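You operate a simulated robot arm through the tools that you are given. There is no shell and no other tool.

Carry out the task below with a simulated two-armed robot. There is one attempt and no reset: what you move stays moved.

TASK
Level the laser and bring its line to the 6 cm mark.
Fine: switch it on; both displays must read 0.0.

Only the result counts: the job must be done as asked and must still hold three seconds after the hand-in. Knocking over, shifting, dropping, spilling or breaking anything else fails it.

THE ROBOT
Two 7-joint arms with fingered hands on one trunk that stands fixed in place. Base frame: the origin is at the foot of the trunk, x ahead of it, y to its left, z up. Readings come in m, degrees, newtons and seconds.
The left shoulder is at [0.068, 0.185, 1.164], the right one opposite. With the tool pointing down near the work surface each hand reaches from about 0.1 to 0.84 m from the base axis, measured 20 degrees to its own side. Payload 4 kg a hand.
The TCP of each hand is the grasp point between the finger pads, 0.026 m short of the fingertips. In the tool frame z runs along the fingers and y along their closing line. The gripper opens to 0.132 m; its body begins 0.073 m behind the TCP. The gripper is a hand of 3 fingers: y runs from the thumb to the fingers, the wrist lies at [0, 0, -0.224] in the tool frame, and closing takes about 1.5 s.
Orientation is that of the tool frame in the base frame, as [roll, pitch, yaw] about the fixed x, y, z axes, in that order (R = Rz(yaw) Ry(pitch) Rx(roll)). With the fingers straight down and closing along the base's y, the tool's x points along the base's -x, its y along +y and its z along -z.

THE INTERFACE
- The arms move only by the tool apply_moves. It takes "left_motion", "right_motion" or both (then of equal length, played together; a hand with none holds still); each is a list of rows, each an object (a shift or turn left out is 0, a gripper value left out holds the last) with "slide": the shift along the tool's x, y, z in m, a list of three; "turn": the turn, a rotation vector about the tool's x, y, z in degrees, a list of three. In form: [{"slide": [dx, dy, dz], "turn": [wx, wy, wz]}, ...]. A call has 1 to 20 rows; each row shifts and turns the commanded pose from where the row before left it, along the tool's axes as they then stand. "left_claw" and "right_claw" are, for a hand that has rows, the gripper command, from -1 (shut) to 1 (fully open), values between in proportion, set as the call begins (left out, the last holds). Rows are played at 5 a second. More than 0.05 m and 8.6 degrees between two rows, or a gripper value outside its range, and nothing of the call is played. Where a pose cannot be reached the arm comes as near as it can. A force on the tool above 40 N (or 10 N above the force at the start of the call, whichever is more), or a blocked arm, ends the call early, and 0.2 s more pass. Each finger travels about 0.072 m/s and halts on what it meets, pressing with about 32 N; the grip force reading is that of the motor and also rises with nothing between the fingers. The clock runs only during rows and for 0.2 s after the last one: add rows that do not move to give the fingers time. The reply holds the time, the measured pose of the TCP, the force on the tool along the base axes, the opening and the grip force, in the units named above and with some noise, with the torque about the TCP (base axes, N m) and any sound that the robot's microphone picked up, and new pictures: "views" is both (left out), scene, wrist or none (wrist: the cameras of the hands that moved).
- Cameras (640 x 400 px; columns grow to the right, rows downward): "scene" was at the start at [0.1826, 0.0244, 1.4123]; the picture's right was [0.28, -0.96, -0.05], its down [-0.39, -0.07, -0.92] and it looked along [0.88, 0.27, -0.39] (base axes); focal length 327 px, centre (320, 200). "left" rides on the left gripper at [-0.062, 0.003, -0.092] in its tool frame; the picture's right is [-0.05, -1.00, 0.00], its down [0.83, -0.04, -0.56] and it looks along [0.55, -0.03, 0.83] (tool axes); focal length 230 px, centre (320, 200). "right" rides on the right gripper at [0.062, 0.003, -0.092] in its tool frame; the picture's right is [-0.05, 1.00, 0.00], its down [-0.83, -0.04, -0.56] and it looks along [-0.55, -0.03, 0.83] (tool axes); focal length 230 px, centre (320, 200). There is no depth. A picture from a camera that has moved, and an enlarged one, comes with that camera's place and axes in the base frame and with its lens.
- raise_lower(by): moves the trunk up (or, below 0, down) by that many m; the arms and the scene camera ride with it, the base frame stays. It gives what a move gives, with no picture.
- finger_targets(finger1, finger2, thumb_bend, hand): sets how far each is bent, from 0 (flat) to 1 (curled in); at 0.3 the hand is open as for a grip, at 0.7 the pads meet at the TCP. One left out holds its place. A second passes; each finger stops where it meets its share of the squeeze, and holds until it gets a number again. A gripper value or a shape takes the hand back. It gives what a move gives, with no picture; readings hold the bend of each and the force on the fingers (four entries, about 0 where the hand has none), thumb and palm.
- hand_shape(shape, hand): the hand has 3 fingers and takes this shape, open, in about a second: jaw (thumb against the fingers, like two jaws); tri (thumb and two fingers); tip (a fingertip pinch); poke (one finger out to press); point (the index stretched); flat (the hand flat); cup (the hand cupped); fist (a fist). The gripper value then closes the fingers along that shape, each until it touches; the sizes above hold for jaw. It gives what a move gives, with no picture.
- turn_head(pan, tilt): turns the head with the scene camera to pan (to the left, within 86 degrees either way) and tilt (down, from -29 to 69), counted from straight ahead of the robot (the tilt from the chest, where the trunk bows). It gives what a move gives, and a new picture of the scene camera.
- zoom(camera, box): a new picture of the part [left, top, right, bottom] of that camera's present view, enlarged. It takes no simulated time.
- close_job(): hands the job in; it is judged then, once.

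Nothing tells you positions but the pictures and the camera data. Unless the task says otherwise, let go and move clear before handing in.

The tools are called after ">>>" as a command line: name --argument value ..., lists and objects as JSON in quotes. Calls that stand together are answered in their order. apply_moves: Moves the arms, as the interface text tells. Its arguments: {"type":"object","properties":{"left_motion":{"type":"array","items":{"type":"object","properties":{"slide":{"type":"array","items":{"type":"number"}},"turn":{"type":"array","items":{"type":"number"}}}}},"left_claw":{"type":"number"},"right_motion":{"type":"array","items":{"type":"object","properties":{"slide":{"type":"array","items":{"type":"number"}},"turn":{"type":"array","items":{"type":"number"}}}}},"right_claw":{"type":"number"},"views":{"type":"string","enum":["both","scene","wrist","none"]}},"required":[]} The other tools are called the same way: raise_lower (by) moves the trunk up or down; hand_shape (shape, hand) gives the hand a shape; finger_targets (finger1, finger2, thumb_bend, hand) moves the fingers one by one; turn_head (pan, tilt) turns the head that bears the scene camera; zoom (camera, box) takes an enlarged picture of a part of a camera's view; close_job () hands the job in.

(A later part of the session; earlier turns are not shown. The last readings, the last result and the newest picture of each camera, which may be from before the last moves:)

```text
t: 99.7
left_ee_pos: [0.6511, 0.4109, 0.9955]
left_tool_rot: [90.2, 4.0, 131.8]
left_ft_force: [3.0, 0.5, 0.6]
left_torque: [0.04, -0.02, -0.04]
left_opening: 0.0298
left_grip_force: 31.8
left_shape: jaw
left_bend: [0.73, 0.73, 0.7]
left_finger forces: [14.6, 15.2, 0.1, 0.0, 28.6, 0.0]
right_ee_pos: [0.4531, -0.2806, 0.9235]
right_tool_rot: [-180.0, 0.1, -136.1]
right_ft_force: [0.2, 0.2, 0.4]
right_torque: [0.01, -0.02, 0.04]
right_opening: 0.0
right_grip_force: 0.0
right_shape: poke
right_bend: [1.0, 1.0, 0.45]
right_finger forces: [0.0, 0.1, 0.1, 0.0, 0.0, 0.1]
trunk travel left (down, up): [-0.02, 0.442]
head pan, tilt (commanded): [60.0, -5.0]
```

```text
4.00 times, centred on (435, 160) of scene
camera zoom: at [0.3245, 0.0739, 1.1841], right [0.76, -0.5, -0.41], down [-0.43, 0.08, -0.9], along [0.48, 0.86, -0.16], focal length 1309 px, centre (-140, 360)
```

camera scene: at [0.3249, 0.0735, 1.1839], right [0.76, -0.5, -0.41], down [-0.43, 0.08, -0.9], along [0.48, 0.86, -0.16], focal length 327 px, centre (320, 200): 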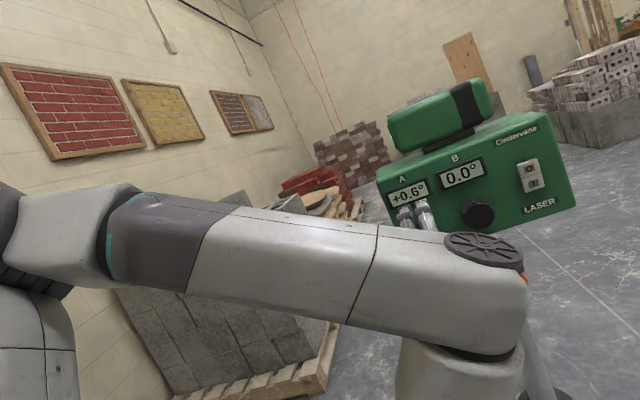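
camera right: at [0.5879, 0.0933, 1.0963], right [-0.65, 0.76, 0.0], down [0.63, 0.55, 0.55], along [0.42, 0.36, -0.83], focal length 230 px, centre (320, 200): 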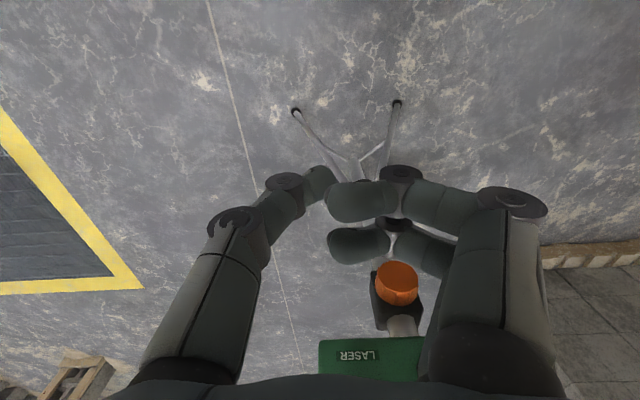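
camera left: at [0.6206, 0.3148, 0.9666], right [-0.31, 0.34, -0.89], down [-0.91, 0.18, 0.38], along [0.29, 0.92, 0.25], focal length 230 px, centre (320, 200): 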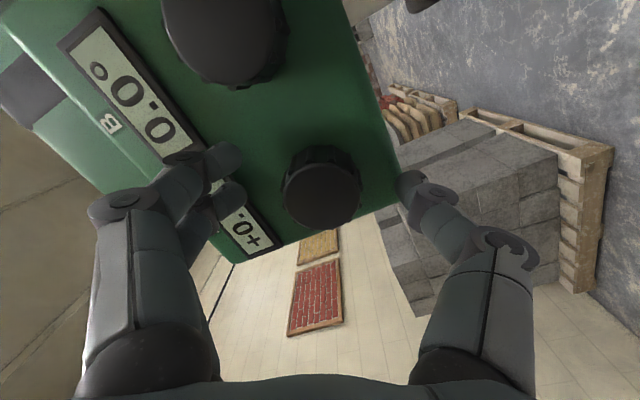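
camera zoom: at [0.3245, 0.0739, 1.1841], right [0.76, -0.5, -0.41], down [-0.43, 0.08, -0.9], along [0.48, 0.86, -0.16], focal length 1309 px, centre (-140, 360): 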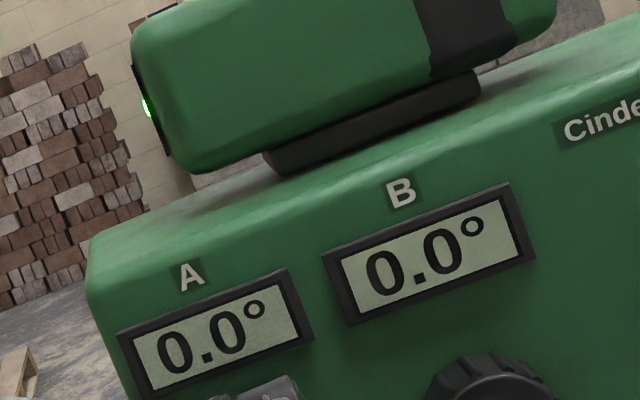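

Both displays read 0.0. I'll nudge 2° more, release, back away, and look at the target line's new height.

>>> apply_moves --left_motion '[{"turn": [0, 0, -2]}, {"slide": [0, 0, 0]}]' --views "none"

>>> apply_moves --left_claw 0.4 --left_motion '[{"slide": [0, 0, 0]}, {"slide": [0, 0, 0]}, {"slide": [0, 0, 0]}, {"slide": [0, 0, 0]}, {"slide": [0, 0, -0.02]}, {"slide": [0, 0, -0.03]}, {"slide": [0, 0, -0.03]}, {"turn": [0, 0, 6]}, {"slide": [0, 0, 0]}]' --views "both"

>>> zoom --camera "scene" --box '[340, 60, 600, 230]'

>>> turn_head --pan 86 --tilt -10

>>> zoom --camera "scene" --box '[70, 300, 180, 400]'

```text
t: 100.3
left_ee_pos: [0.6486, 0.411, 0.9951]
left_tool_rot: [90.3, 6.0, 131.9]
left_ft_force: [1.9, -2.5, -1.4]
left_torque: [0.05, -0.02, -0.08]
left_opening: 0.0298
left_grip_force: 32.2
left_shape: jaw
left_bend: [0.73, 0.73, 0.7]
left_finger forces: [14.7, 14.9, 0.0, 0.1, 30.3, 0.1]
right_ee_pos: [0.4539, -0.2817, 0.9226]
right_tool_rot: [-179.9, 0.0, -136.2]
right_ft_force: [0.4, 0.0, 0.2]
right_torque: [0.02, -0.05, 0.02]
right_opening: 0.0
right_grip_force: 0.0
right_shape: poke
right_bend: [1.0, 1.0, 0.45]
right_finger forces: [0.0, 0.1, 0.0, 0.0, 0.1, 0.0]
trunk travel left (down, up): [-0.02, 0.442]
head pan, tilt (commanded): [60.0, -5.0]
```

```text
t: 102.3
left_ee_pos: [0.5898, 0.3596, 0.9962]
left_tool_rot: [90.2, 0.0, 131.9]
left_ft_force: [0.5, -0.1, 0.0]
left_torque: [-0.02, 0.0, 0.03]
left_opening: 0.0921
left_grip_force: 0.1
left_shape: jaw
left_bend: [0.68, 0.68, 0.64]
left_finger forces: [0.0, 0.1, 0.1, 0.1, 0.0, 0.1]
right_ee_pos: [0.4528, -0.2822, 0.9223]
right_tool_rot: [180.0, 0.0, -136.2]
right_ft_force: [0.0, 0.8, -0.1]
right_torque: [0.02, -0.02, -0.02]
right_opening: 0.0
right_grip_force: 0.1
right_shape: poke
right_bend: [1.0, 1.0, 0.45]
right_finger forces: [0.0, 0.0, 0.0, 0.0, 0.0, 0.1]
trunk travel left (down, up): [-0.02, 0.442]
head pan, tilt (commanded): [60.0, -5.0]
camera scene: at [0.3242, 0.0737, 1.1842], right [0.76, -0.5, -0.41], down [-0.43, 0.08, -0.9], along [0.48, 0.86, -0.16], focal length 327 px, centre (320, 200)
camera left: at [0.5624, 0.2531, 0.9997], right [0.03, -0.04, -1.0], down [-0.97, 0.25, -0.04], along [0.25, 0.97, -0.03], focal length 230 px, centre (320, 200)
```

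scene: 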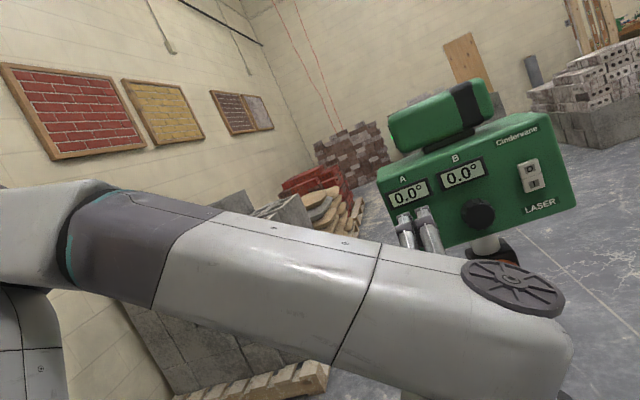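
left: 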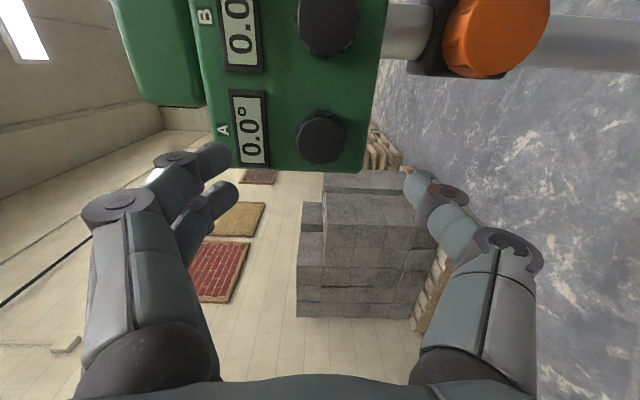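

```text
2.35 times, centred on (470, 145) of scene
camera zoom: at [0.3242, 0.0737, 1.1842], right [0.76, -0.5, -0.41], down [-0.43, 0.08, -0.9], along [0.48, 0.86, -0.16], focal length 770 px, centre (-33, 329)
```

zoom: 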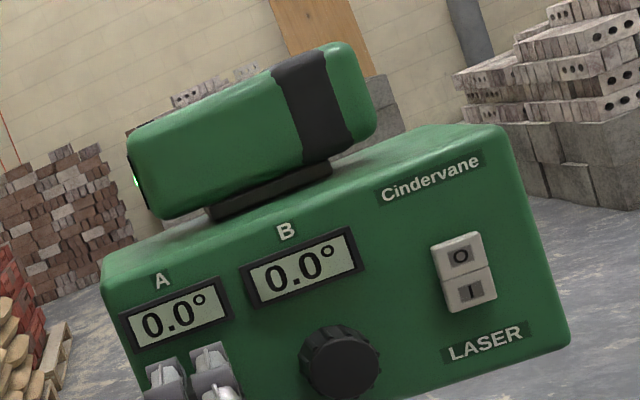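

```text
t: 103.2
left_ee_pos: [0.5895, 0.3592, 0.997]
left_tool_rot: [90.3, 0.0, 131.9]
left_ft_force: [0.3, 0.1, 0.2]
left_torque: [0.03, -0.01, -0.02]
left_opening: 0.0923
left_grip_force: 0.0
left_shape: jaw
left_bend: [0.68, 0.68, 0.64]
left_finger forces: [0.1, 0.1, 0.0, 0.0, 0.1, 0.0]
right_ee_pos: [0.4521, -0.2823, 0.9241]
right_tool_rot: [-180.0, 0.0, -136.2]
right_ft_force: [-0.2, 0.1, 0.4]
right_torque: [-0.01, 0.02, -0.03]
right_opening: 0.0
right_grip_force: 0.0
right_shape: poke
right_bend: [1.0, 1.0, 0.45]
right_finger forces: [0.0, 0.1, 0.0, 0.0, 0.0, 0.0]
trunk travel left (down, up): [-0.02, 0.442]
head pan, tilt (commanded): [85.9, -10.0]
camera scene: at [0.2945, 0.0822, 1.2087], right [0.88, -0.07, -0.47], down [-0.46, 0.17, -0.87], along [0.14, 0.98, 0.12], focal length 327 px, centre (320, 200)
```

scene: 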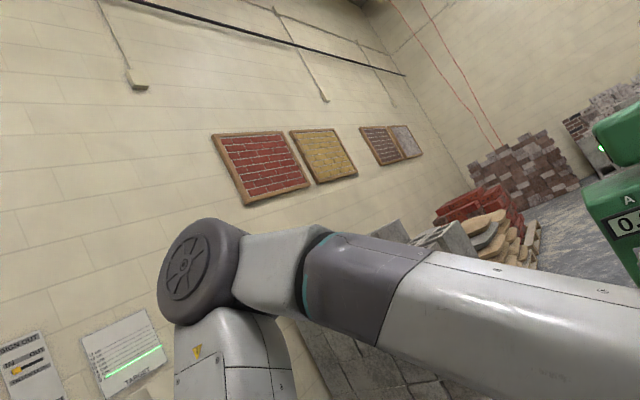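

```text
4.00 times, centred on (125, 350) of scene
camera zoom: at [0.2945, 0.0822, 1.2087], right [0.88, -0.07, -0.47], down [-0.46, 0.17, -0.87], along [0.14, 0.98, 0.12], focal length 1309 px, centre (1100, -400)
```

zoom: 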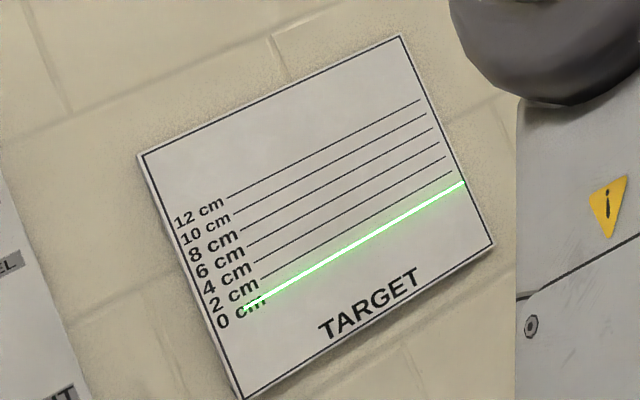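

After levelling, the line sits at the 0 cm mark, so it must rise 6 cm. The orange knob below the box should set the height, so I'll move the left hand in front of it to look.

>>> apply_moves --left_motion '[{"slide": [-0.0196, -0.029, -0.005]}, {"slide": [-0.0196, -0.029, 0]}, {"slide": [-0.0196, -0.029, 0]}, {"slide": [-0.0196, -0.029, 0]}, {"slide": [0, 0, 0]}]'

>>> zoom --camera "left" --box '[160, 0, 500, 260]'

```text
t: 104.4
left_ee_pos: [0.6371, 0.2971, 0.8816]
left_tool_rot: [90.2, 0.1, 131.9]
left_ft_force: [0.6, 0.3, 0.0]
left_torque: [0.01, 0.02, -0.02]
left_opening: 0.0923
left_grip_force: 0.1
left_shape: jaw
left_bend: [0.68, 0.68, 0.64]
left_finger forces: [0.0, 0.0, 0.0, 0.0, 0.1, 0.1]
right_ee_pos: [0.4511, -0.2822, 0.9232]
right_tool_rot: [-179.9, 0.0, -136.1]
right_ft_force: [0.1, 0.1, 0.6]
right_torque: [0.01, 0.0, -0.02]
right_opening: 0.0
right_grip_force: 0.0
right_shape: poke
right_bend: [1.0, 1.0, 0.45]
right_finger forces: [0.0, 0.0, 0.1, 0.1, 0.0, 0.1]
trunk travel left (down, up): [-0.02, 0.442]
head pan, tilt (commanded): [85.9, -10.0]
camera scene: at [0.2934, 0.0821, 1.2092], right [0.88, -0.07, -0.47], down [-0.45, 0.17, -0.87], along [0.14, 0.98, 0.12], focal length 327 px, centre (320, 200)
camera left: at [0.6092, 0.1906, 0.8858], right [0.03, -0.04, -1.0], down [-0.97, 0.25, -0.04], along [0.25, 0.97, -0.03], focal length 230 px, centre (320, 200)
```

scene: 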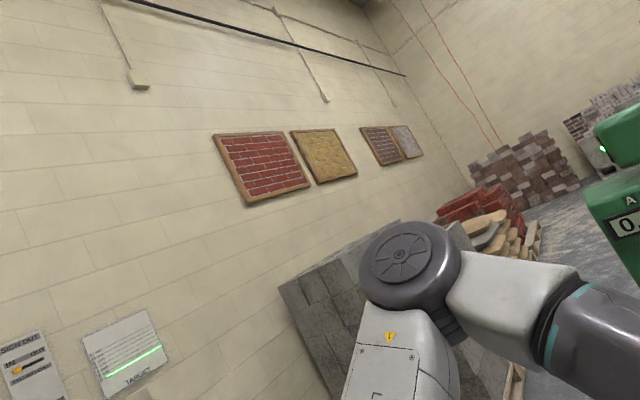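
left: 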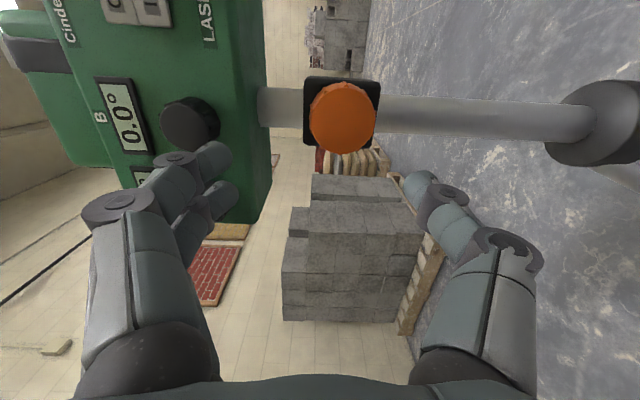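

```text
1.54 times, centred on (330, 130) of left
camera zoom: at [0.6092, 0.1906, 0.8858], right [0.03, -0.04, -1.0], down [-0.97, 0.25, -0.04], along [0.25, 0.97, -0.03], focal length 354 px, centre (305, 308)
```

zoom: 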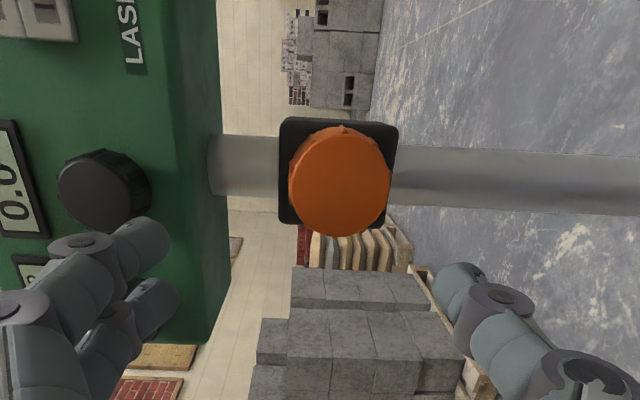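

The orange knob is larger, about 6 cm across, and a bit behind the panel's plane. I'll centre on it, open wider, and advance 4 cm to refine its distance.

>>> apply_moves --left_claw 0.7 --left_motion '[{"slide": [-0.003, -0.023, 0]}, {"slide": [0, 0, 0.02]}, {"slide": [0, 0, 0.02]}, {"slide": [0, 0, 0]}]'

>>> zoom --camera "left" --box '[160, 0, 500, 260]'

```text
t: 105.4
left_ee_pos: [0.6724, 0.3217, 0.8558]
left_tool_rot: [90.3, -0.1, 131.7]
left_ft_force: [-0.5, 0.0, 0.5]
left_torque: [0.01, -0.03, -0.01]
left_opening: 0.1119
left_grip_force: 0.0
left_shape: jaw
left_bend: [0.54, 0.54, 0.5]
left_finger forces: [0.0, 0.0, 0.0, 0.0, 0.0, 0.0]
right_ee_pos: [0.4526, -0.2817, 0.9234]
right_tool_rot: [-180.0, 0.0, -136.3]
right_ft_force: [0.3, -0.5, 0.3]
right_torque: [-0.01, 0.02, -0.01]
right_opening: 0.0002
right_grip_force: 0.0
right_shape: poke
right_bend: [1.0, 1.0, 0.45]
right_finger forces: [0.0, 0.0, 0.1, 0.0, 0.0, 0.0]
trunk travel left (down, up): [-0.02, 0.442]
head pan, tilt (commanded): [85.9, -10.0]
camera scene: at [0.2944, 0.082, 1.2087], right [0.88, -0.07, -0.47], down [-0.46, 0.17, -0.87], along [0.14, 0.98, 0.12], focal length 327 px, centre (320, 200)
camera left: at [0.6432, 0.2153, 0.8596], right [0.03, -0.04, -1.0], down [-0.97, 0.25, -0.04], along [0.25, 0.97, -0.03], focal length 230 px, centre (320, 200)
```

scene: 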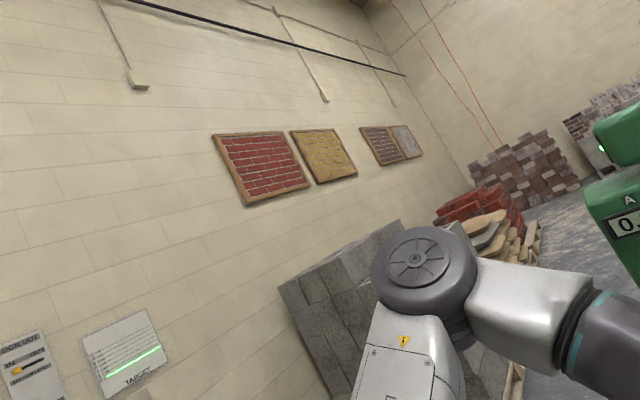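
left: 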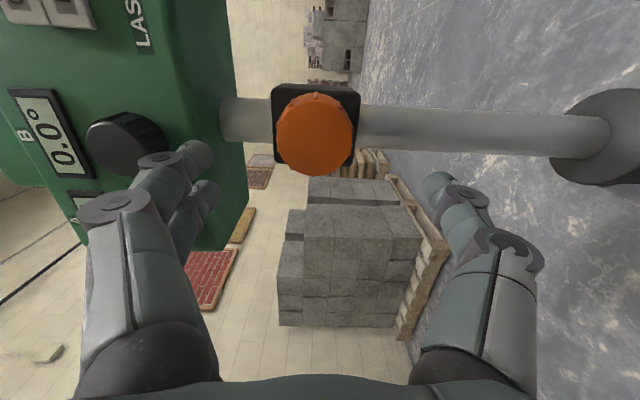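

```text
1.54 times, centred on (330, 130) of left
camera zoom: at [0.6432, 0.2153, 0.8596], right [0.03, -0.04, -1.0], down [-0.97, 0.25, -0.04], along [0.25, 0.97, -0.03], focal length 354 px, centre (305, 308)
```

zoom: 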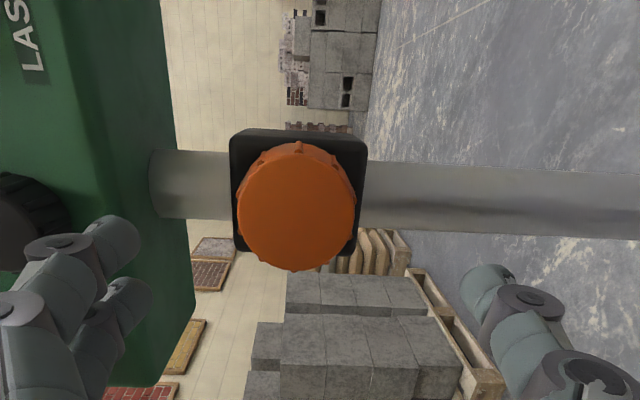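

The orange knob's front is about 102 mm ahead and centred to within 3 mm. I'll narrow the hand slightly to clear the box's underside and advance in stages.

>>> apply_moves --left_claw 0.45 --left_motion '[{"slide": [0.002, 0.002, 0]}, {"slide": [0, 0, 0.02]}, {"slide": [0, 0, 0.02]}, {"slide": [0, 0, 0.02]}, {"slide": [0, 0, 0]}]' --views "wrist"

>>> zoom --camera "left" --box '[120, 40, 500, 300]'

```text
t: 106.6
left_ee_pos: [0.7128, 0.363, 0.8564]
left_tool_rot: [90.3, 0.1, 131.8]
left_ft_force: [-0.2, 1.4, 0.2]
left_torque: [0.0, 0.01, -0.02]
left_opening: 0.0958
left_grip_force: 0.0
left_shape: jaw
left_bend: [0.65, 0.65, 0.62]
left_finger forces: [0.1, 0.0, 0.0, 0.0, 0.0, 0.0]
right_ee_pos: [0.4521, -0.2826, 0.9216]
right_tool_rot: [-179.9, 0.0, -136.2]
right_ft_force: [-0.8, 0.0, 0.2]
right_torque: [-0.01, -0.01, 0.0]
right_opening: 0.0
right_grip_force: 0.2
right_shape: poke
right_bend: [1.0, 1.0, 0.45]
right_finger forces: [0.0, 0.1, 0.0, 0.0, 0.1, 0.0]
trunk travel left (down, up): [-0.02, 0.442]
head pan, tilt (commanded): [85.9, -10.0]
camera left: at [0.6855, 0.257, 0.8605], right [0.03, -0.04, -1.0], down [-0.97, 0.25, -0.04], along [0.25, 0.97, -0.03], focal length 230 px, centre (320, 200)
```

left: 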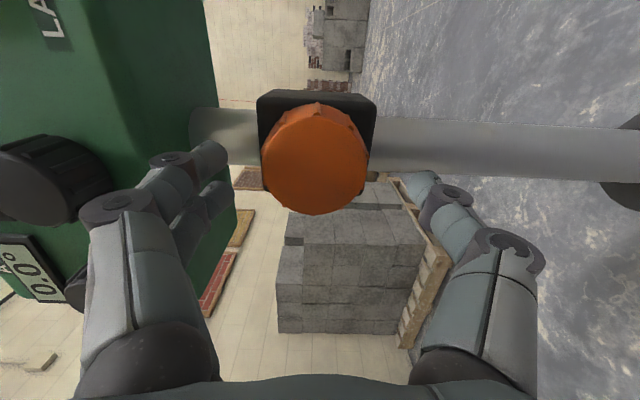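

```text
1.54 times, centred on (310, 170) of left
camera zoom: at [0.6855, 0.257, 0.8605], right [0.03, -0.04, -1.0], down [-0.97, 0.25, -0.04], along [0.25, 0.97, -0.03], focal length 354 px, centre (335, 246)
```

zoom: 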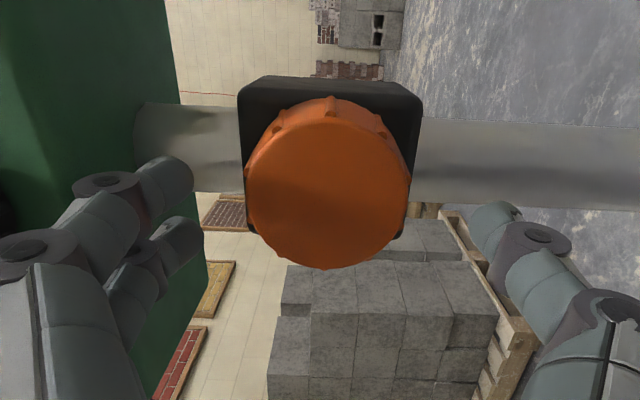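

Well centred. I'll advance another 30 mm so that the fingers straddle the orange knob.

>>> apply_moves --left_motion '[{"slide": [-0.0015, 0.002, 0.01]}, {"slide": [0, 0, 0.01]}, {"slide": [0, 0, 0.01]}, {"slide": [0, 0, 0]}]' --views "wrist"

>>> zoom --camera "left" --box '[120, 40, 500, 300]'

```text
t: 107.6
left_ee_pos: [0.7361, 0.3815, 0.8599]
left_tool_rot: [90.3, 0.0, 131.8]
left_ft_force: [-0.3, 0.7, 0.3]
left_torque: [-0.01, 0.02, -0.02]
left_opening: 0.096
left_grip_force: 0.1
left_shape: jaw
left_bend: [0.65, 0.65, 0.62]
left_finger forces: [0.0, 0.0, 0.0, 0.0, 0.0, 0.1]
right_ee_pos: [0.4531, -0.2814, 0.9237]
right_tool_rot: [-179.9, 0.0, -136.1]
right_ft_force: [0.1, 0.2, -0.2]
right_torque: [-0.04, -0.02, 0.03]
right_opening: 0.0001
right_grip_force: 0.0
right_shape: poke
right_bend: [1.0, 1.0, 0.45]
right_finger forces: [0.0, 0.0, 0.1, 0.0, 0.0, 0.1]
trunk travel left (down, up): [-0.02, 0.442]
head pan, tilt (commanded): [85.9, -10.0]
camera left: at [0.7086, 0.2759, 0.8629], right [0.03, -0.04, -1.0], down [-0.97, 0.25, -0.04], along [0.25, 0.97, -0.03], focal length 230 px, centre (320, 200)
```

left: 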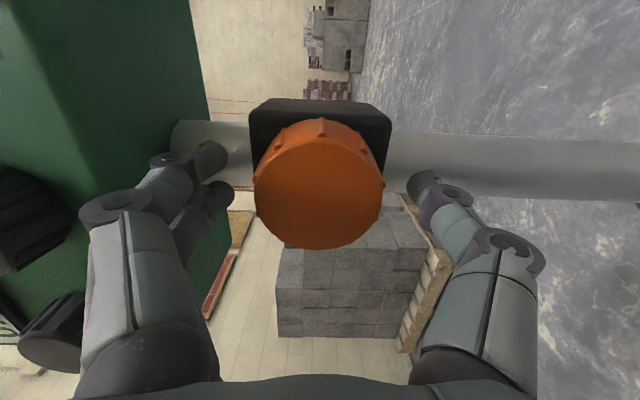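

```text
1.54 times, centred on (310, 170) of left
camera zoom: at [0.7086, 0.2759, 0.8629], right [0.03, -0.04, -1.0], down [-0.97, 0.25, -0.04], along [0.25, 0.97, -0.03], focal length 354 px, centre (335, 246)
```

zoom: 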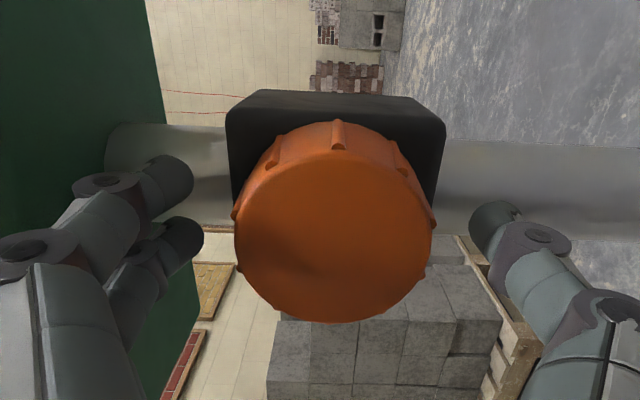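

The knob front is about 11 mm ahead of the TCP. I'll shift 3 mm, advance 3 mm more, and grip it.

>>> apply_moves --left_motion '[{"slide": [-0.003, 0, 0.003]}, {"slide": [0, 0, 0]}]' --views "none"

>>> apply_moves --left_claw -0.4 --left_motion '[{"slide": [0, 0, 0]}, {"slide": [0, 0, 0]}, {"slide": [0, 0, 0]}, {"slide": [0, 0, 0]}, {"slide": [0, 0, 0]}, {"slide": [0, 0, 0]}]' --views "wrist"

>>> zoom --camera "left" --box '[120, 40, 500, 300]'

```text
t: 108.2
left_ee_pos: [0.7404, 0.3822, 0.8593]
left_tool_rot: [90.4, 0.0, 131.8]
left_ft_force: [0.5, -1.5, -0.2]
left_torque: [0.01, 0.0, -0.02]
left_opening: 0.0957
left_grip_force: 0.0
left_shape: jaw
left_bend: [0.65, 0.65, 0.62]
left_finger forces: [0.1, 0.1, 0.0, 0.1, 0.1, 0.0]
right_ee_pos: [0.4533, -0.2812, 0.9236]
right_tool_rot: [-179.9, 0.0, -136.2]
right_ft_force: [-0.4, 0.3, 0.3]
right_torque: [-0.01, 0.0, 0.03]
right_opening: 0.0
right_grip_force: 0.1
right_shape: poke
right_bend: [1.0, 1.0, 0.45]
right_finger forces: [0.1, 0.1, 0.1, 0.1, 0.0, 0.0]
trunk travel left (down, up): [-0.02, 0.442]
head pan, tilt (commanded): [85.9, -10.0]
```

```text
t: 109.6
left_ee_pos: [0.7405, 0.3814, 0.8595]
left_tool_rot: [90.2, 0.0, 131.8]
left_ft_force: [-0.4, -0.4, 0.4]
left_torque: [0.03, -0.26, 0.07]
left_opening: 0.0563
left_grip_force: 31.8
left_shape: jaw
left_bend: [0.74, 0.73, 0.7]
left_finger forces: [13.1, 16.0, 0.1, 0.0, 28.9, 0.0]
right_ee_pos: [0.4529, -0.2826, 0.9235]
right_tool_rot: [-180.0, 0.0, -136.1]
right_ft_force: [-0.3, -0.5, -0.1]
right_torque: [-0.01, 0.01, 0.04]
right_opening: 0.0
right_grip_force: 0.0
right_shape: poke
right_bend: [1.0, 1.0, 0.45]
right_finger forces: [0.0, 0.0, 0.1, 0.0, 0.1, 0.0]
trunk travel left (down, up): [-0.02, 0.442]
head pan, tilt (commanded): [85.9, -10.0]
camera left: at [0.7128, 0.2757, 0.8627], right [0.03, -0.04, -1.0], down [-0.97, 0.25, -0.04], along [0.25, 0.97, -0.03], focal length 230 px, centre (320, 200)
```

left: 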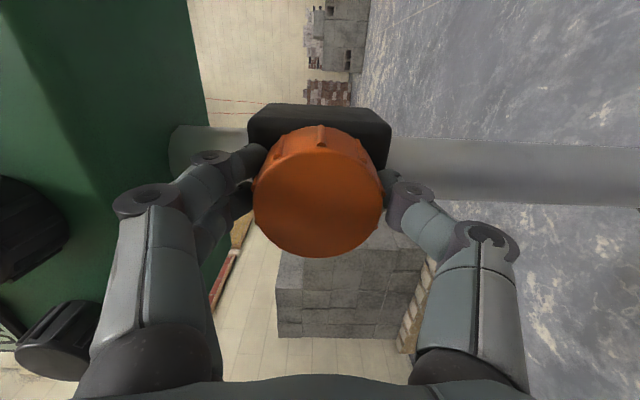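

```text
1.54 times, centred on (310, 170) of left
camera zoom: at [0.7128, 0.2757, 0.8627], right [0.03, -0.04, -1.0], down [-0.97, 0.25, -0.04], along [0.25, 0.97, -0.03], focal length 354 px, centre (335, 246)
```

zoom: 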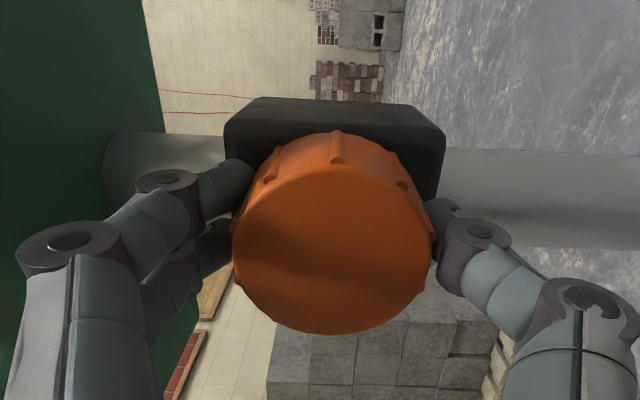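

Gripped. I'll take a reading of the target, turn clockwise 12°, and compare.

>>> zoom --camera "scene" --box '[70, 300, 180, 400]'

>>> apply_moves --left_motion '[{"turn": [0, 0, 4]}, {"turn": [0, 0, 4]}, {"turn": [0, 0, 4]}, {"slide": [0, 0, 0]}]' --views "scene"

>>> zoom --camera "scene" --box '[70, 300, 180, 400]'

```text
4.00 times, centred on (125, 350) of scene
camera zoom: at [0.2945, 0.0819, 1.2087], right [0.88, -0.07, -0.47], down [-0.46, 0.17, -0.87], along [0.14, 0.98, 0.12], focal length 1309 px, centre (1100, -400)
```

zoom: 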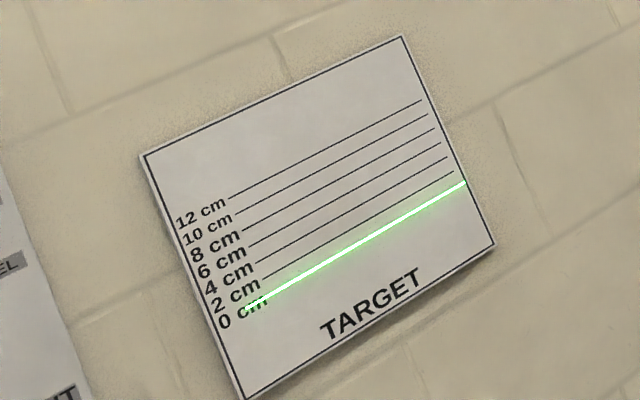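

```text
t: 110.6
left_ee_pos: [0.7399, 0.3826, 0.8592]
left_tool_rot: [90.3, -12.1, 131.7]
left_ft_force: [-0.7, -2.6, -6.9]
left_torque: [-0.44, -0.12, 0.15]
left_opening: 0.0562
left_grip_force: 31.6
left_shape: jaw
left_bend: [0.74, 0.73, 0.7]
left_finger forces: [14.1, 16.5, 0.1, 0.1, 35.4, 0.0]
right_ee_pos: [0.4538, -0.2819, 0.9238]
right_tool_rot: [-180.0, -0.1, -136.1]
right_ft_force: [0.0, 0.2, 0.3]
right_torque: [0.01, -0.02, -0.03]
right_opening: 0.0001
right_grip_force: 0.1
right_shape: poke
right_bend: [1.0, 1.0, 0.45]
right_finger forces: [0.0, 0.0, 0.0, 0.1, 0.0, 0.0]
trunk travel left (down, up): [-0.02, 0.442]
head pan, tilt (commanded): [85.9, -10.0]
camera scene: at [0.2953, 0.0823, 1.2083], right [0.88, -0.07, -0.47], down [-0.46, 0.17, -0.87], along [0.14, 0.98, 0.12], focal length 327 px, centre (320, 200)
```

scene: 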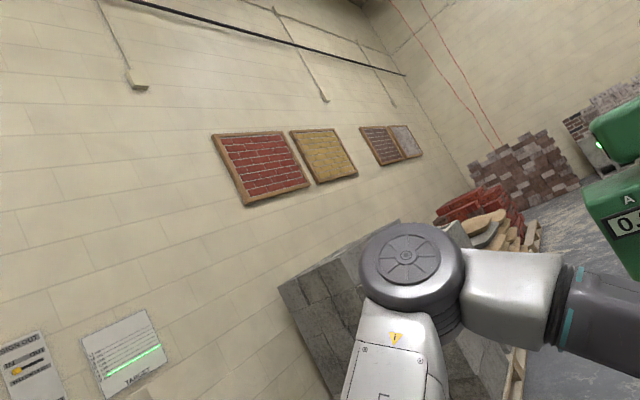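

```text
4.00 times, centred on (125, 350) of scene
camera zoom: at [0.2953, 0.0823, 1.2083], right [0.88, -0.07, -0.47], down [-0.46, 0.17, -0.87], along [0.14, 0.98, 0.12], focal length 1309 px, centre (1100, -400)
```

zoom: 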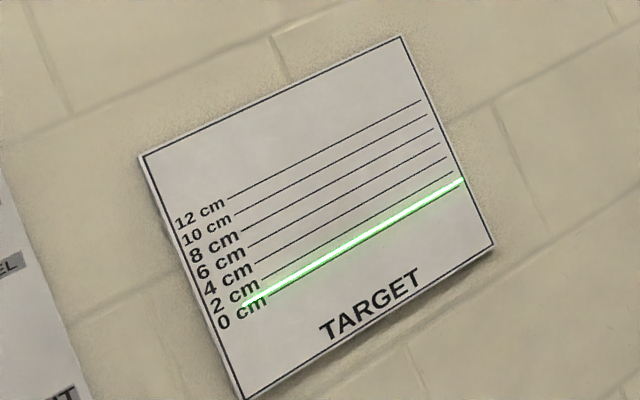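

Clockwise raises the line, by about 0.5 cm for 12°, so roughly 130° in total is needed. I'll turn further and watch the forces.

>>> apply_moves --left_motion '[{"turn": [0, 0, 5]}, {"turn": [0, 0, 5]}, {"turn": [0, 0, 5]}, {"slide": [0, 0, 0]}]' --views "none"

>>> zoom --camera "scene" --box '[70, 300, 180, 400]'

>>> zoom --camera "left" --box '[120, 40, 500, 300]'

```text
t: 111.6
left_ee_pos: [0.7402, 0.3814, 0.8594]
left_tool_rot: [90.5, -27.1, 131.5]
left_ft_force: [-9.0, -9.8, -11.9]
left_torque: [-0.9, 0.58, 0.46]
left_opening: 0.0544
left_grip_force: 32.3
left_shape: jaw
left_bend: [0.74, 0.74, 0.7]
left_finger forces: [10.7, 13.7, 0.0, 0.0, 50.9, 0.0]
right_ee_pos: [0.4536, -0.2832, 0.923]
right_tool_rot: [-180.0, 0.0, -136.2]
right_ft_force: [0.8, 0.4, 1.2]
right_torque: [0.0, -0.01, 0.01]
right_opening: 0.0
right_grip_force: 0.1
right_shape: poke
right_bend: [1.0, 1.0, 0.45]
right_finger forces: [0.0, 0.0, 0.0, 0.0, 0.0, 0.0]
trunk travel left (down, up): [-0.02, 0.442]
head pan, tilt (commanded): [85.9, -10.0]
```

```text
4.00 times, centred on (125, 350) of scene
camera zoom: at [0.295, 0.0818, 1.2084], right [0.88, -0.07, -0.47], down [-0.46, 0.17, -0.87], along [0.14, 0.98, 0.12], focal length 1309 px, centre (1100, -400)
```

zoom: 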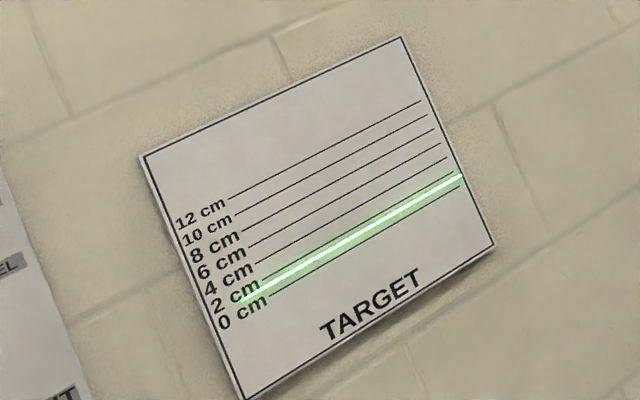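

```text
1.54 times, centred on (310, 170) of left
camera zoom: at [0.7089, 0.2792, 0.8343], right [-0.28, 0.3, -0.91], down [-0.92, 0.2, 0.34], along [0.28, 0.93, 0.22], focal length 354 px, centre (335, 246)
```

zoom: 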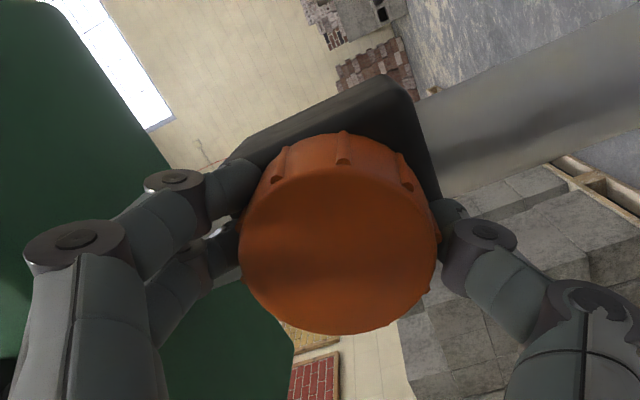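

The line is at about 1 cm after 27°, but side force is building. Forces in all the grips suggest the true knob centre is 3–4 mm to my left, so I'll release, check that the height holds, rewind, and shift left.

>>> apply_moves --left_claw 0.45 --left_motion '[{"slide": [0, 0, 0]}, {"slide": [0, 0, 0]}, {"slide": [0, 0, 0]}, {"slide": [0, 0, 0]}, {"slide": [0, 0, 0]}]' --views "none"

>>> zoom --camera "scene" --box '[70, 300, 180, 400]'

>>> zoom --camera "left" --box '[120, 40, 500, 300]'

```text
t: 112.8
left_ee_pos: [0.7407, 0.382, 0.8614]
left_tool_rot: [90.2, -26.9, 131.7]
left_ft_force: [0.6, -0.2, 0.5]
left_torque: [0.0, 0.02, -0.01]
left_opening: 0.0953
left_grip_force: 0.0
left_shape: jaw
left_bend: [0.66, 0.66, 0.62]
left_finger forces: [0.0, 0.0, 0.0, 0.0, 0.0, 0.1]
right_ee_pos: [0.453, -0.2817, 0.9224]
right_tool_rot: [-179.9, 0.0, -136.1]
right_ft_force: [0.0, 1.3, 0.3]
right_torque: [-0.01, 0.04, -0.03]
right_opening: 0.0
right_grip_force: 0.1
right_shape: poke
right_bend: [1.0, 1.0, 0.45]
right_finger forces: [0.0, 0.1, 0.0, 0.0, 0.0, 0.0]
trunk travel left (down, up): [-0.02, 0.442]
head pan, tilt (commanded): [85.9, -10.0]
```

```text
4.00 times, centred on (125, 350) of scene
camera zoom: at [0.2947, 0.0822, 1.2087], right [0.88, -0.07, -0.47], down [-0.46, 0.17, -0.87], along [0.14, 0.98, 0.12], focal length 1309 px, centre (1100, -400)
```

zoom: 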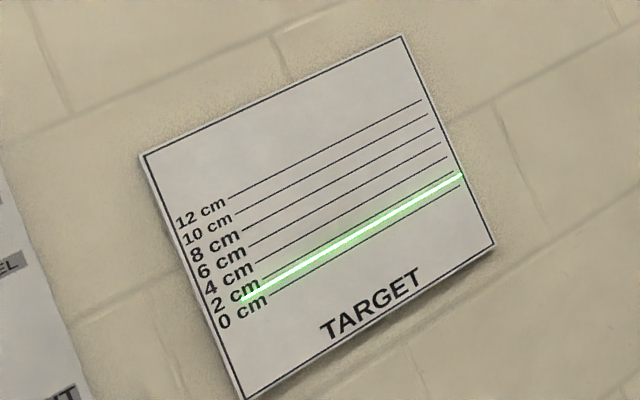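

```text
1.54 times, centred on (310, 170) of left
camera zoom: at [0.7093, 0.2799, 0.8356], right [-0.27, 0.3, -0.91], down [-0.92, 0.2, 0.34], along [0.28, 0.93, 0.22], focal length 354 px, centre (335, 246)
```

zoom: 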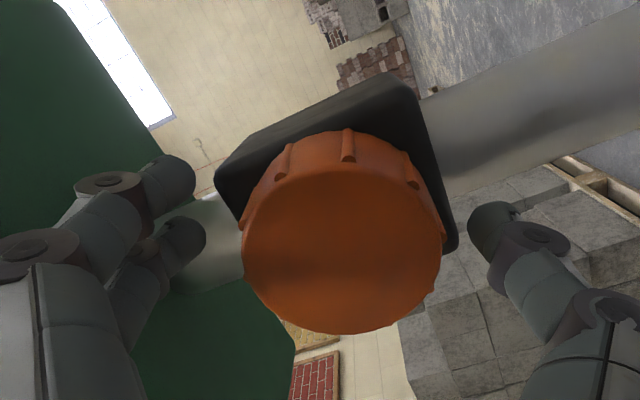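

The height holds after release. I'll rewind to -28°, shift 4 mm left, and regrip.

>>> apply_moves --left_motion '[{"turn": [0, 0, -6.75]}, {"turn": [0, 0, -6.75]}, {"turn": [0, 0, -6.75]}, {"turn": [0, 0, -6.75]}, {"slide": [0.004, 0, 0]}, {"turn": [0, 0, -7]}, {"turn": [0, 0, -7]}, {"turn": [0, 0, -7]}, {"turn": [0, 0, -7]}, {"slide": [0, 0, 0]}]' --views "none"

>>> zoom --camera "left" --box '[120, 40, 500, 300]'

>>> apply_moves --left_claw -0.4 --left_motion '[{"slide": [0, 0, 0]}, {"slide": [0, 0, 0]}, {"slide": [0, 0, 0]}, {"slide": [0, 0, 0]}, {"slide": [0, 0, 0]}, {"turn": [0, 0, 5]}, {"turn": [0, 0, 5]}, {"turn": [0, 0, 5]}, {"slide": [0, 0, 0]}]' --views "none"

>>> zoom --camera "scene" --box '[70, 300, 180, 400]'

```text
t: 115.0
left_ee_pos: [0.7379, 0.3837, 0.8609]
left_tool_rot: [90.3, 28.1, 132.0]
left_ft_force: [0.0, -0.2, -0.4]
left_torque: [-0.01, 0.0, -0.02]
left_opening: 0.0956
left_grip_force: 0.0
left_shape: jaw
left_bend: [0.66, 0.66, 0.62]
left_finger forces: [0.1, 0.1, 0.0, 0.1, 0.1, 0.0]
right_ee_pos: [0.4536, -0.2825, 0.9234]
right_tool_rot: [180.0, -0.1, -136.3]
right_ft_force: [-0.3, 0.0, -0.7]
right_torque: [-0.01, 0.0, -0.02]
right_opening: 0.0002
right_grip_force: 0.0
right_shape: poke
right_bend: [1.0, 1.0, 0.45]
right_finger forces: [0.0, 0.0, 0.1, 0.0, 0.0, 0.0]
trunk travel left (down, up): [-0.02, 0.442]
head pan, tilt (commanded): [85.9, -10.0]
```

```text
1.54 times, centred on (310, 170) of left
camera zoom: at [0.7043, 0.2848, 0.893], right [0.34, -0.39, -0.86], down [-0.89, 0.16, -0.43], along [0.3, 0.91, -0.29], focal length 354 px, centre (335, 246)
```

zoom: 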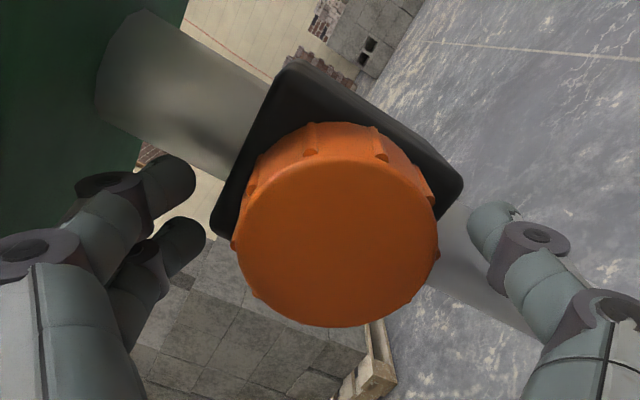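

```text
t: 117.0
left_ee_pos: [0.7369, 0.3837, 0.8609]
left_tool_rot: [90.3, 13.0, 131.7]
left_ft_force: [-7.6, -6.9, 0.9]
left_torque: [0.12, -0.18, 0.11]
left_opening: 0.061
left_grip_force: 0.0
left_shape: jaw
left_bend: [0.71, 0.71, 0.7]
left_finger forces: [4.1, 10.1, 0.0, 0.1, 9.4, 0.1]
right_ee_pos: [0.4526, -0.2819, 0.9235]
right_tool_rot: [-180.0, 0.0, -136.2]
right_ft_force: [-0.1, -0.2, -0.2]
right_torque: [0.04, -0.01, 0.01]
right_opening: 0.0
right_grip_force: 0.1
right_shape: poke
right_bend: [1.0, 1.0, 0.45]
right_finger forces: [0.0, 0.0, 0.1, 0.1, 0.1, 0.1]
trunk travel left (down, up): [-0.02, 0.442]
head pan, tilt (commanded): [85.9, -10.0]
```

```text
4.00 times, centred on (125, 350) of scene
camera zoom: at [0.2936, 0.0813, 1.209], right [0.88, -0.07, -0.47], down [-0.46, 0.17, -0.87], along [0.14, 0.98, 0.12], focal length 1309 px, centre (1100, -400)
```

zoom: 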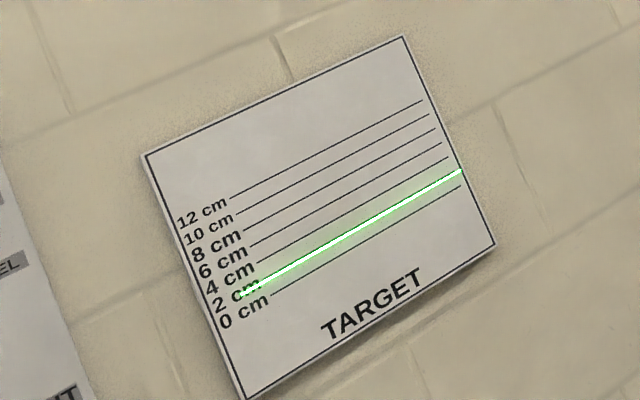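

The line is near 1.7 cm, but the fingertips are pushing on the clamp block and the grip isn't fully seated. I'll open, back off 4 mm, and regrip.

>>> apply_moves --left_claw 0.45 --left_motion '[{"slide": [0, 0, 0]}, {"slide": [0, 0, 0]}, {"slide": [0, 0, 0]}, {"slide": [0, 0, -0.004]}, {"turn": [0, 0, -7.5]}, {"turn": [0, 0, -7.5]}, {"slide": [0, 0, 0]}]' --views "none"

>>> apply_moves --left_claw -0.4 --left_motion '[{"slide": [0, 0, 0]}, {"slide": [0, 0, 0]}, {"slide": [0, 0, 0]}, {"slide": [0, 0, 0]}, {"slide": [0, 0, 0]}, {"slide": [0, 0, 0]}]' --views "none"

>>> zoom --camera "left" --box '[120, 40, 500, 300]'

>>> zoom --camera "scene" --box '[70, 300, 180, 400]'

```text
t: 118.6
left_ee_pos: [0.7342, 0.3812, 0.8612]
left_tool_rot: [90.3, 28.1, 132.0]
left_ft_force: [0.3, -1.1, 0.1]
left_torque: [0.0, -0.03, -0.04]
left_opening: 0.0952
left_grip_force: 0.2
left_shape: jaw
left_bend: [0.66, 0.66, 0.62]
left_finger forces: [0.1, 0.1, 0.0, 0.0, 0.0, 0.0]
right_ee_pos: [0.4518, -0.2813, 0.9227]
right_tool_rot: [180.0, 0.0, -136.3]
right_ft_force: [0.3, 0.3, -0.6]
right_torque: [0.0, 0.0, 0.0]
right_opening: 0.0
right_grip_force: 0.0
right_shape: poke
right_bend: [1.0, 1.0, 0.45]
right_finger forces: [0.1, 0.1, 0.0, 0.0, 0.0, 0.1]
trunk travel left (down, up): [-0.02, 0.442]
head pan, tilt (commanded): [85.9, -10.0]
```

```text
t: 120.0
left_ee_pos: [0.735, 0.3814, 0.8617]
left_tool_rot: [90.4, 28.0, 131.9]
left_ft_force: [1.2, -1.9, 0.6]
left_torque: [0.0, -0.02, 0.0]
left_opening: 0.055
left_grip_force: 32.1
left_shape: jaw
left_bend: [0.73, 0.73, 0.7]
left_finger forces: [14.1, 14.2, 0.0, 0.0, 29.3, 0.0]
right_ee_pos: [0.4522, -0.2826, 0.9243]
right_tool_rot: [-180.0, 0.0, -136.3]
right_ft_force: [-0.7, 0.4, 0.7]
right_torque: [0.0, -0.03, 0.02]
right_opening: 0.0
right_grip_force: 0.1
right_shape: poke
right_bend: [1.0, 1.0, 0.45]
right_finger forces: [0.0, 0.1, 0.0, 0.1, 0.1, 0.1]
trunk travel left (down, up): [-0.02, 0.442]
head pan, tilt (commanded): [85.9, -10.0]
```

```text
1.54 times, centred on (310, 170) of left
camera zoom: at [0.7013, 0.2824, 0.8934], right [0.34, -0.39, -0.86], down [-0.89, 0.16, -0.43], along [0.3, 0.91, -0.29], focal length 354 px, centre (335, 246)
```

zoom: 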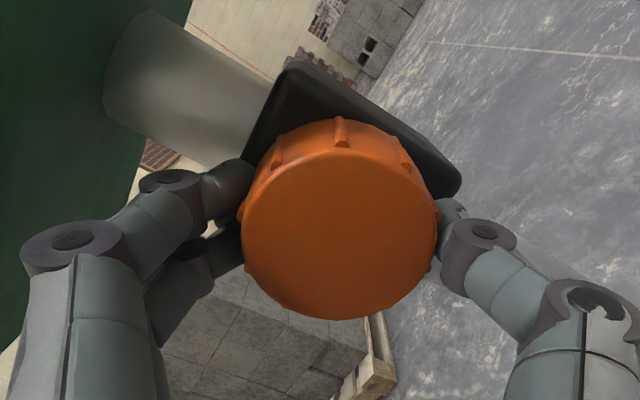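

```text
4.00 times, centred on (125, 350) of scene
camera zoom: at [0.2947, 0.082, 1.2087], right [0.88, -0.07, -0.47], down [-0.46, 0.17, -0.87], along [0.14, 0.98, 0.12], focal length 1309 px, centre (1100, -400)
```

zoom: 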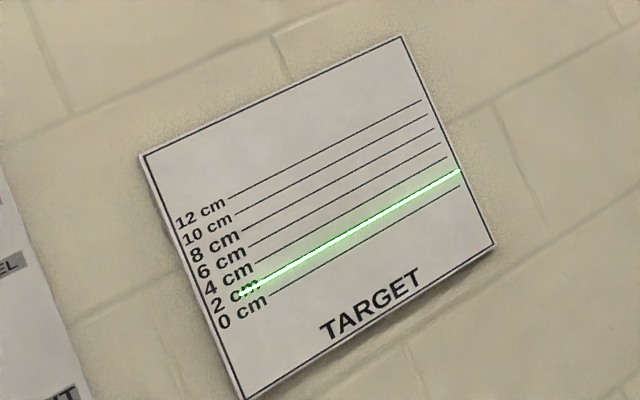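

A clean, balanced grip now, with the line near 2 cm. I'll turn clockwise 40°.

>>> apply_moves --left_motion '[{"turn": [0, 0, 5]}, {"turn": [0, 0, 5]}, {"turn": [0, 0, 5]}, {"turn": [0, 0, 5]}, {"turn": [0, 0, 5]}, {"turn": [0, 0, 5]}, {"slide": [0, 0, 0]}]' --views "none"

>>> zoom --camera "scene" --box '[70, 300, 180, 400]'

```text
t: 121.6
left_ee_pos: [0.734, 0.3821, 0.8612]
left_tool_rot: [90.2, -2.2, 131.7]
left_ft_force: [1.0, -0.3, -1.9]
left_torque: [-0.38, 0.38, 0.03]
left_opening: 0.055
left_grip_force: 32.1
left_shape: jaw
left_bend: [0.73, 0.73, 0.7]
left_finger forces: [14.5, 15.2, 0.1, 0.0, 32.1, 0.0]
right_ee_pos: [0.4533, -0.2818, 0.9228]
right_tool_rot: [180.0, 0.0, -136.0]
right_ft_force: [0.2, -0.7, -0.1]
right_torque: [-0.01, 0.0, -0.02]
right_opening: 0.0
right_grip_force: 0.1
right_shape: poke
right_bend: [1.0, 1.0, 0.45]
right_finger forces: [0.0, 0.1, 0.0, 0.1, 0.0, 0.0]
trunk travel left (down, up): [-0.02, 0.442]
head pan, tilt (commanded): [85.9, -10.0]
```

```text
4.00 times, centred on (125, 350) of scene
camera zoom: at [0.2949, 0.0823, 1.2085], right [0.88, -0.07, -0.47], down [-0.46, 0.17, -0.87], along [0.14, 0.98, 0.12], focal length 1309 px, centre (1100, -400)
```

zoom: 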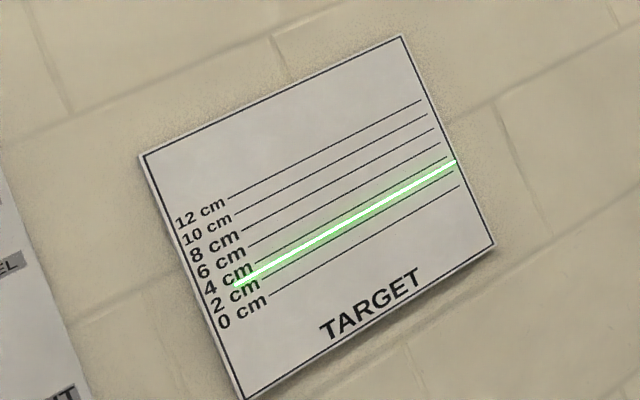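

The side force is small now and the line is at about 3.3 cm. I'll turn on by another 30°.

>>> apply_moves --left_motion '[{"turn": [0, 0, 5]}, {"turn": [0, 0, 5]}, {"turn": [0, 0, 5]}, {"turn": [0, 0, 5]}, {"turn": [0, 0, 5]}, {"turn": [0, 0, 5]}, {"slide": [0, 0, 0]}]' --views "none"

>>> zoom --camera "scene" --box '[70, 300, 180, 400]'

```text
t: 123.2
left_ee_pos: [0.7354, 0.3814, 0.8592]
left_tool_rot: [90.4, -32.0, 131.5]
left_ft_force: [-0.7, -6.1, -7.2]
left_torque: [-0.62, 0.62, 0.43]
left_opening: 0.0547
left_grip_force: 32.2
left_shape: jaw
left_bend: [0.73, 0.73, 0.71]
left_finger forces: [15.4, 14.9, 0.0, 0.0, 36.5, 0.0]
right_ee_pos: [0.4542, -0.2823, 0.9238]
right_tool_rot: [179.9, -0.1, -136.2]
right_ft_force: [-0.6, 0.4, 0.0]
right_torque: [0.01, 0.01, 0.0]
right_opening: 0.0
right_grip_force: 0.1
right_shape: poke
right_bend: [1.0, 1.0, 0.45]
right_finger forces: [0.1, 0.1, 0.1, 0.0, 0.1, 0.0]
trunk travel left (down, up): [-0.02, 0.442]
head pan, tilt (commanded): [85.9, -10.0]
```

```text
4.00 times, centred on (125, 350) of scene
camera zoom: at [0.2955, 0.0819, 1.2083], right [0.88, -0.07, -0.47], down [-0.46, 0.17, -0.87], along [0.14, 0.98, 0.12], focal length 1309 px, centre (1100, -400)
```

zoom: 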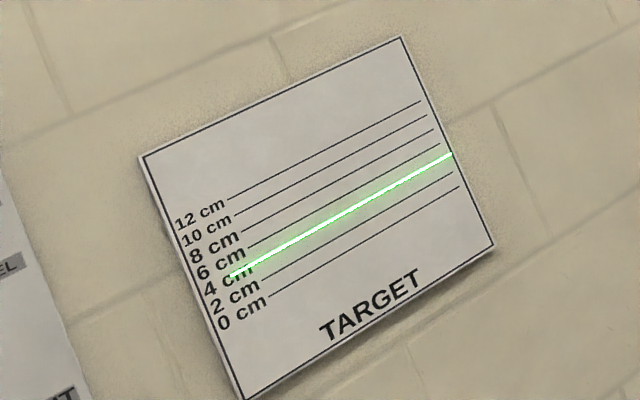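

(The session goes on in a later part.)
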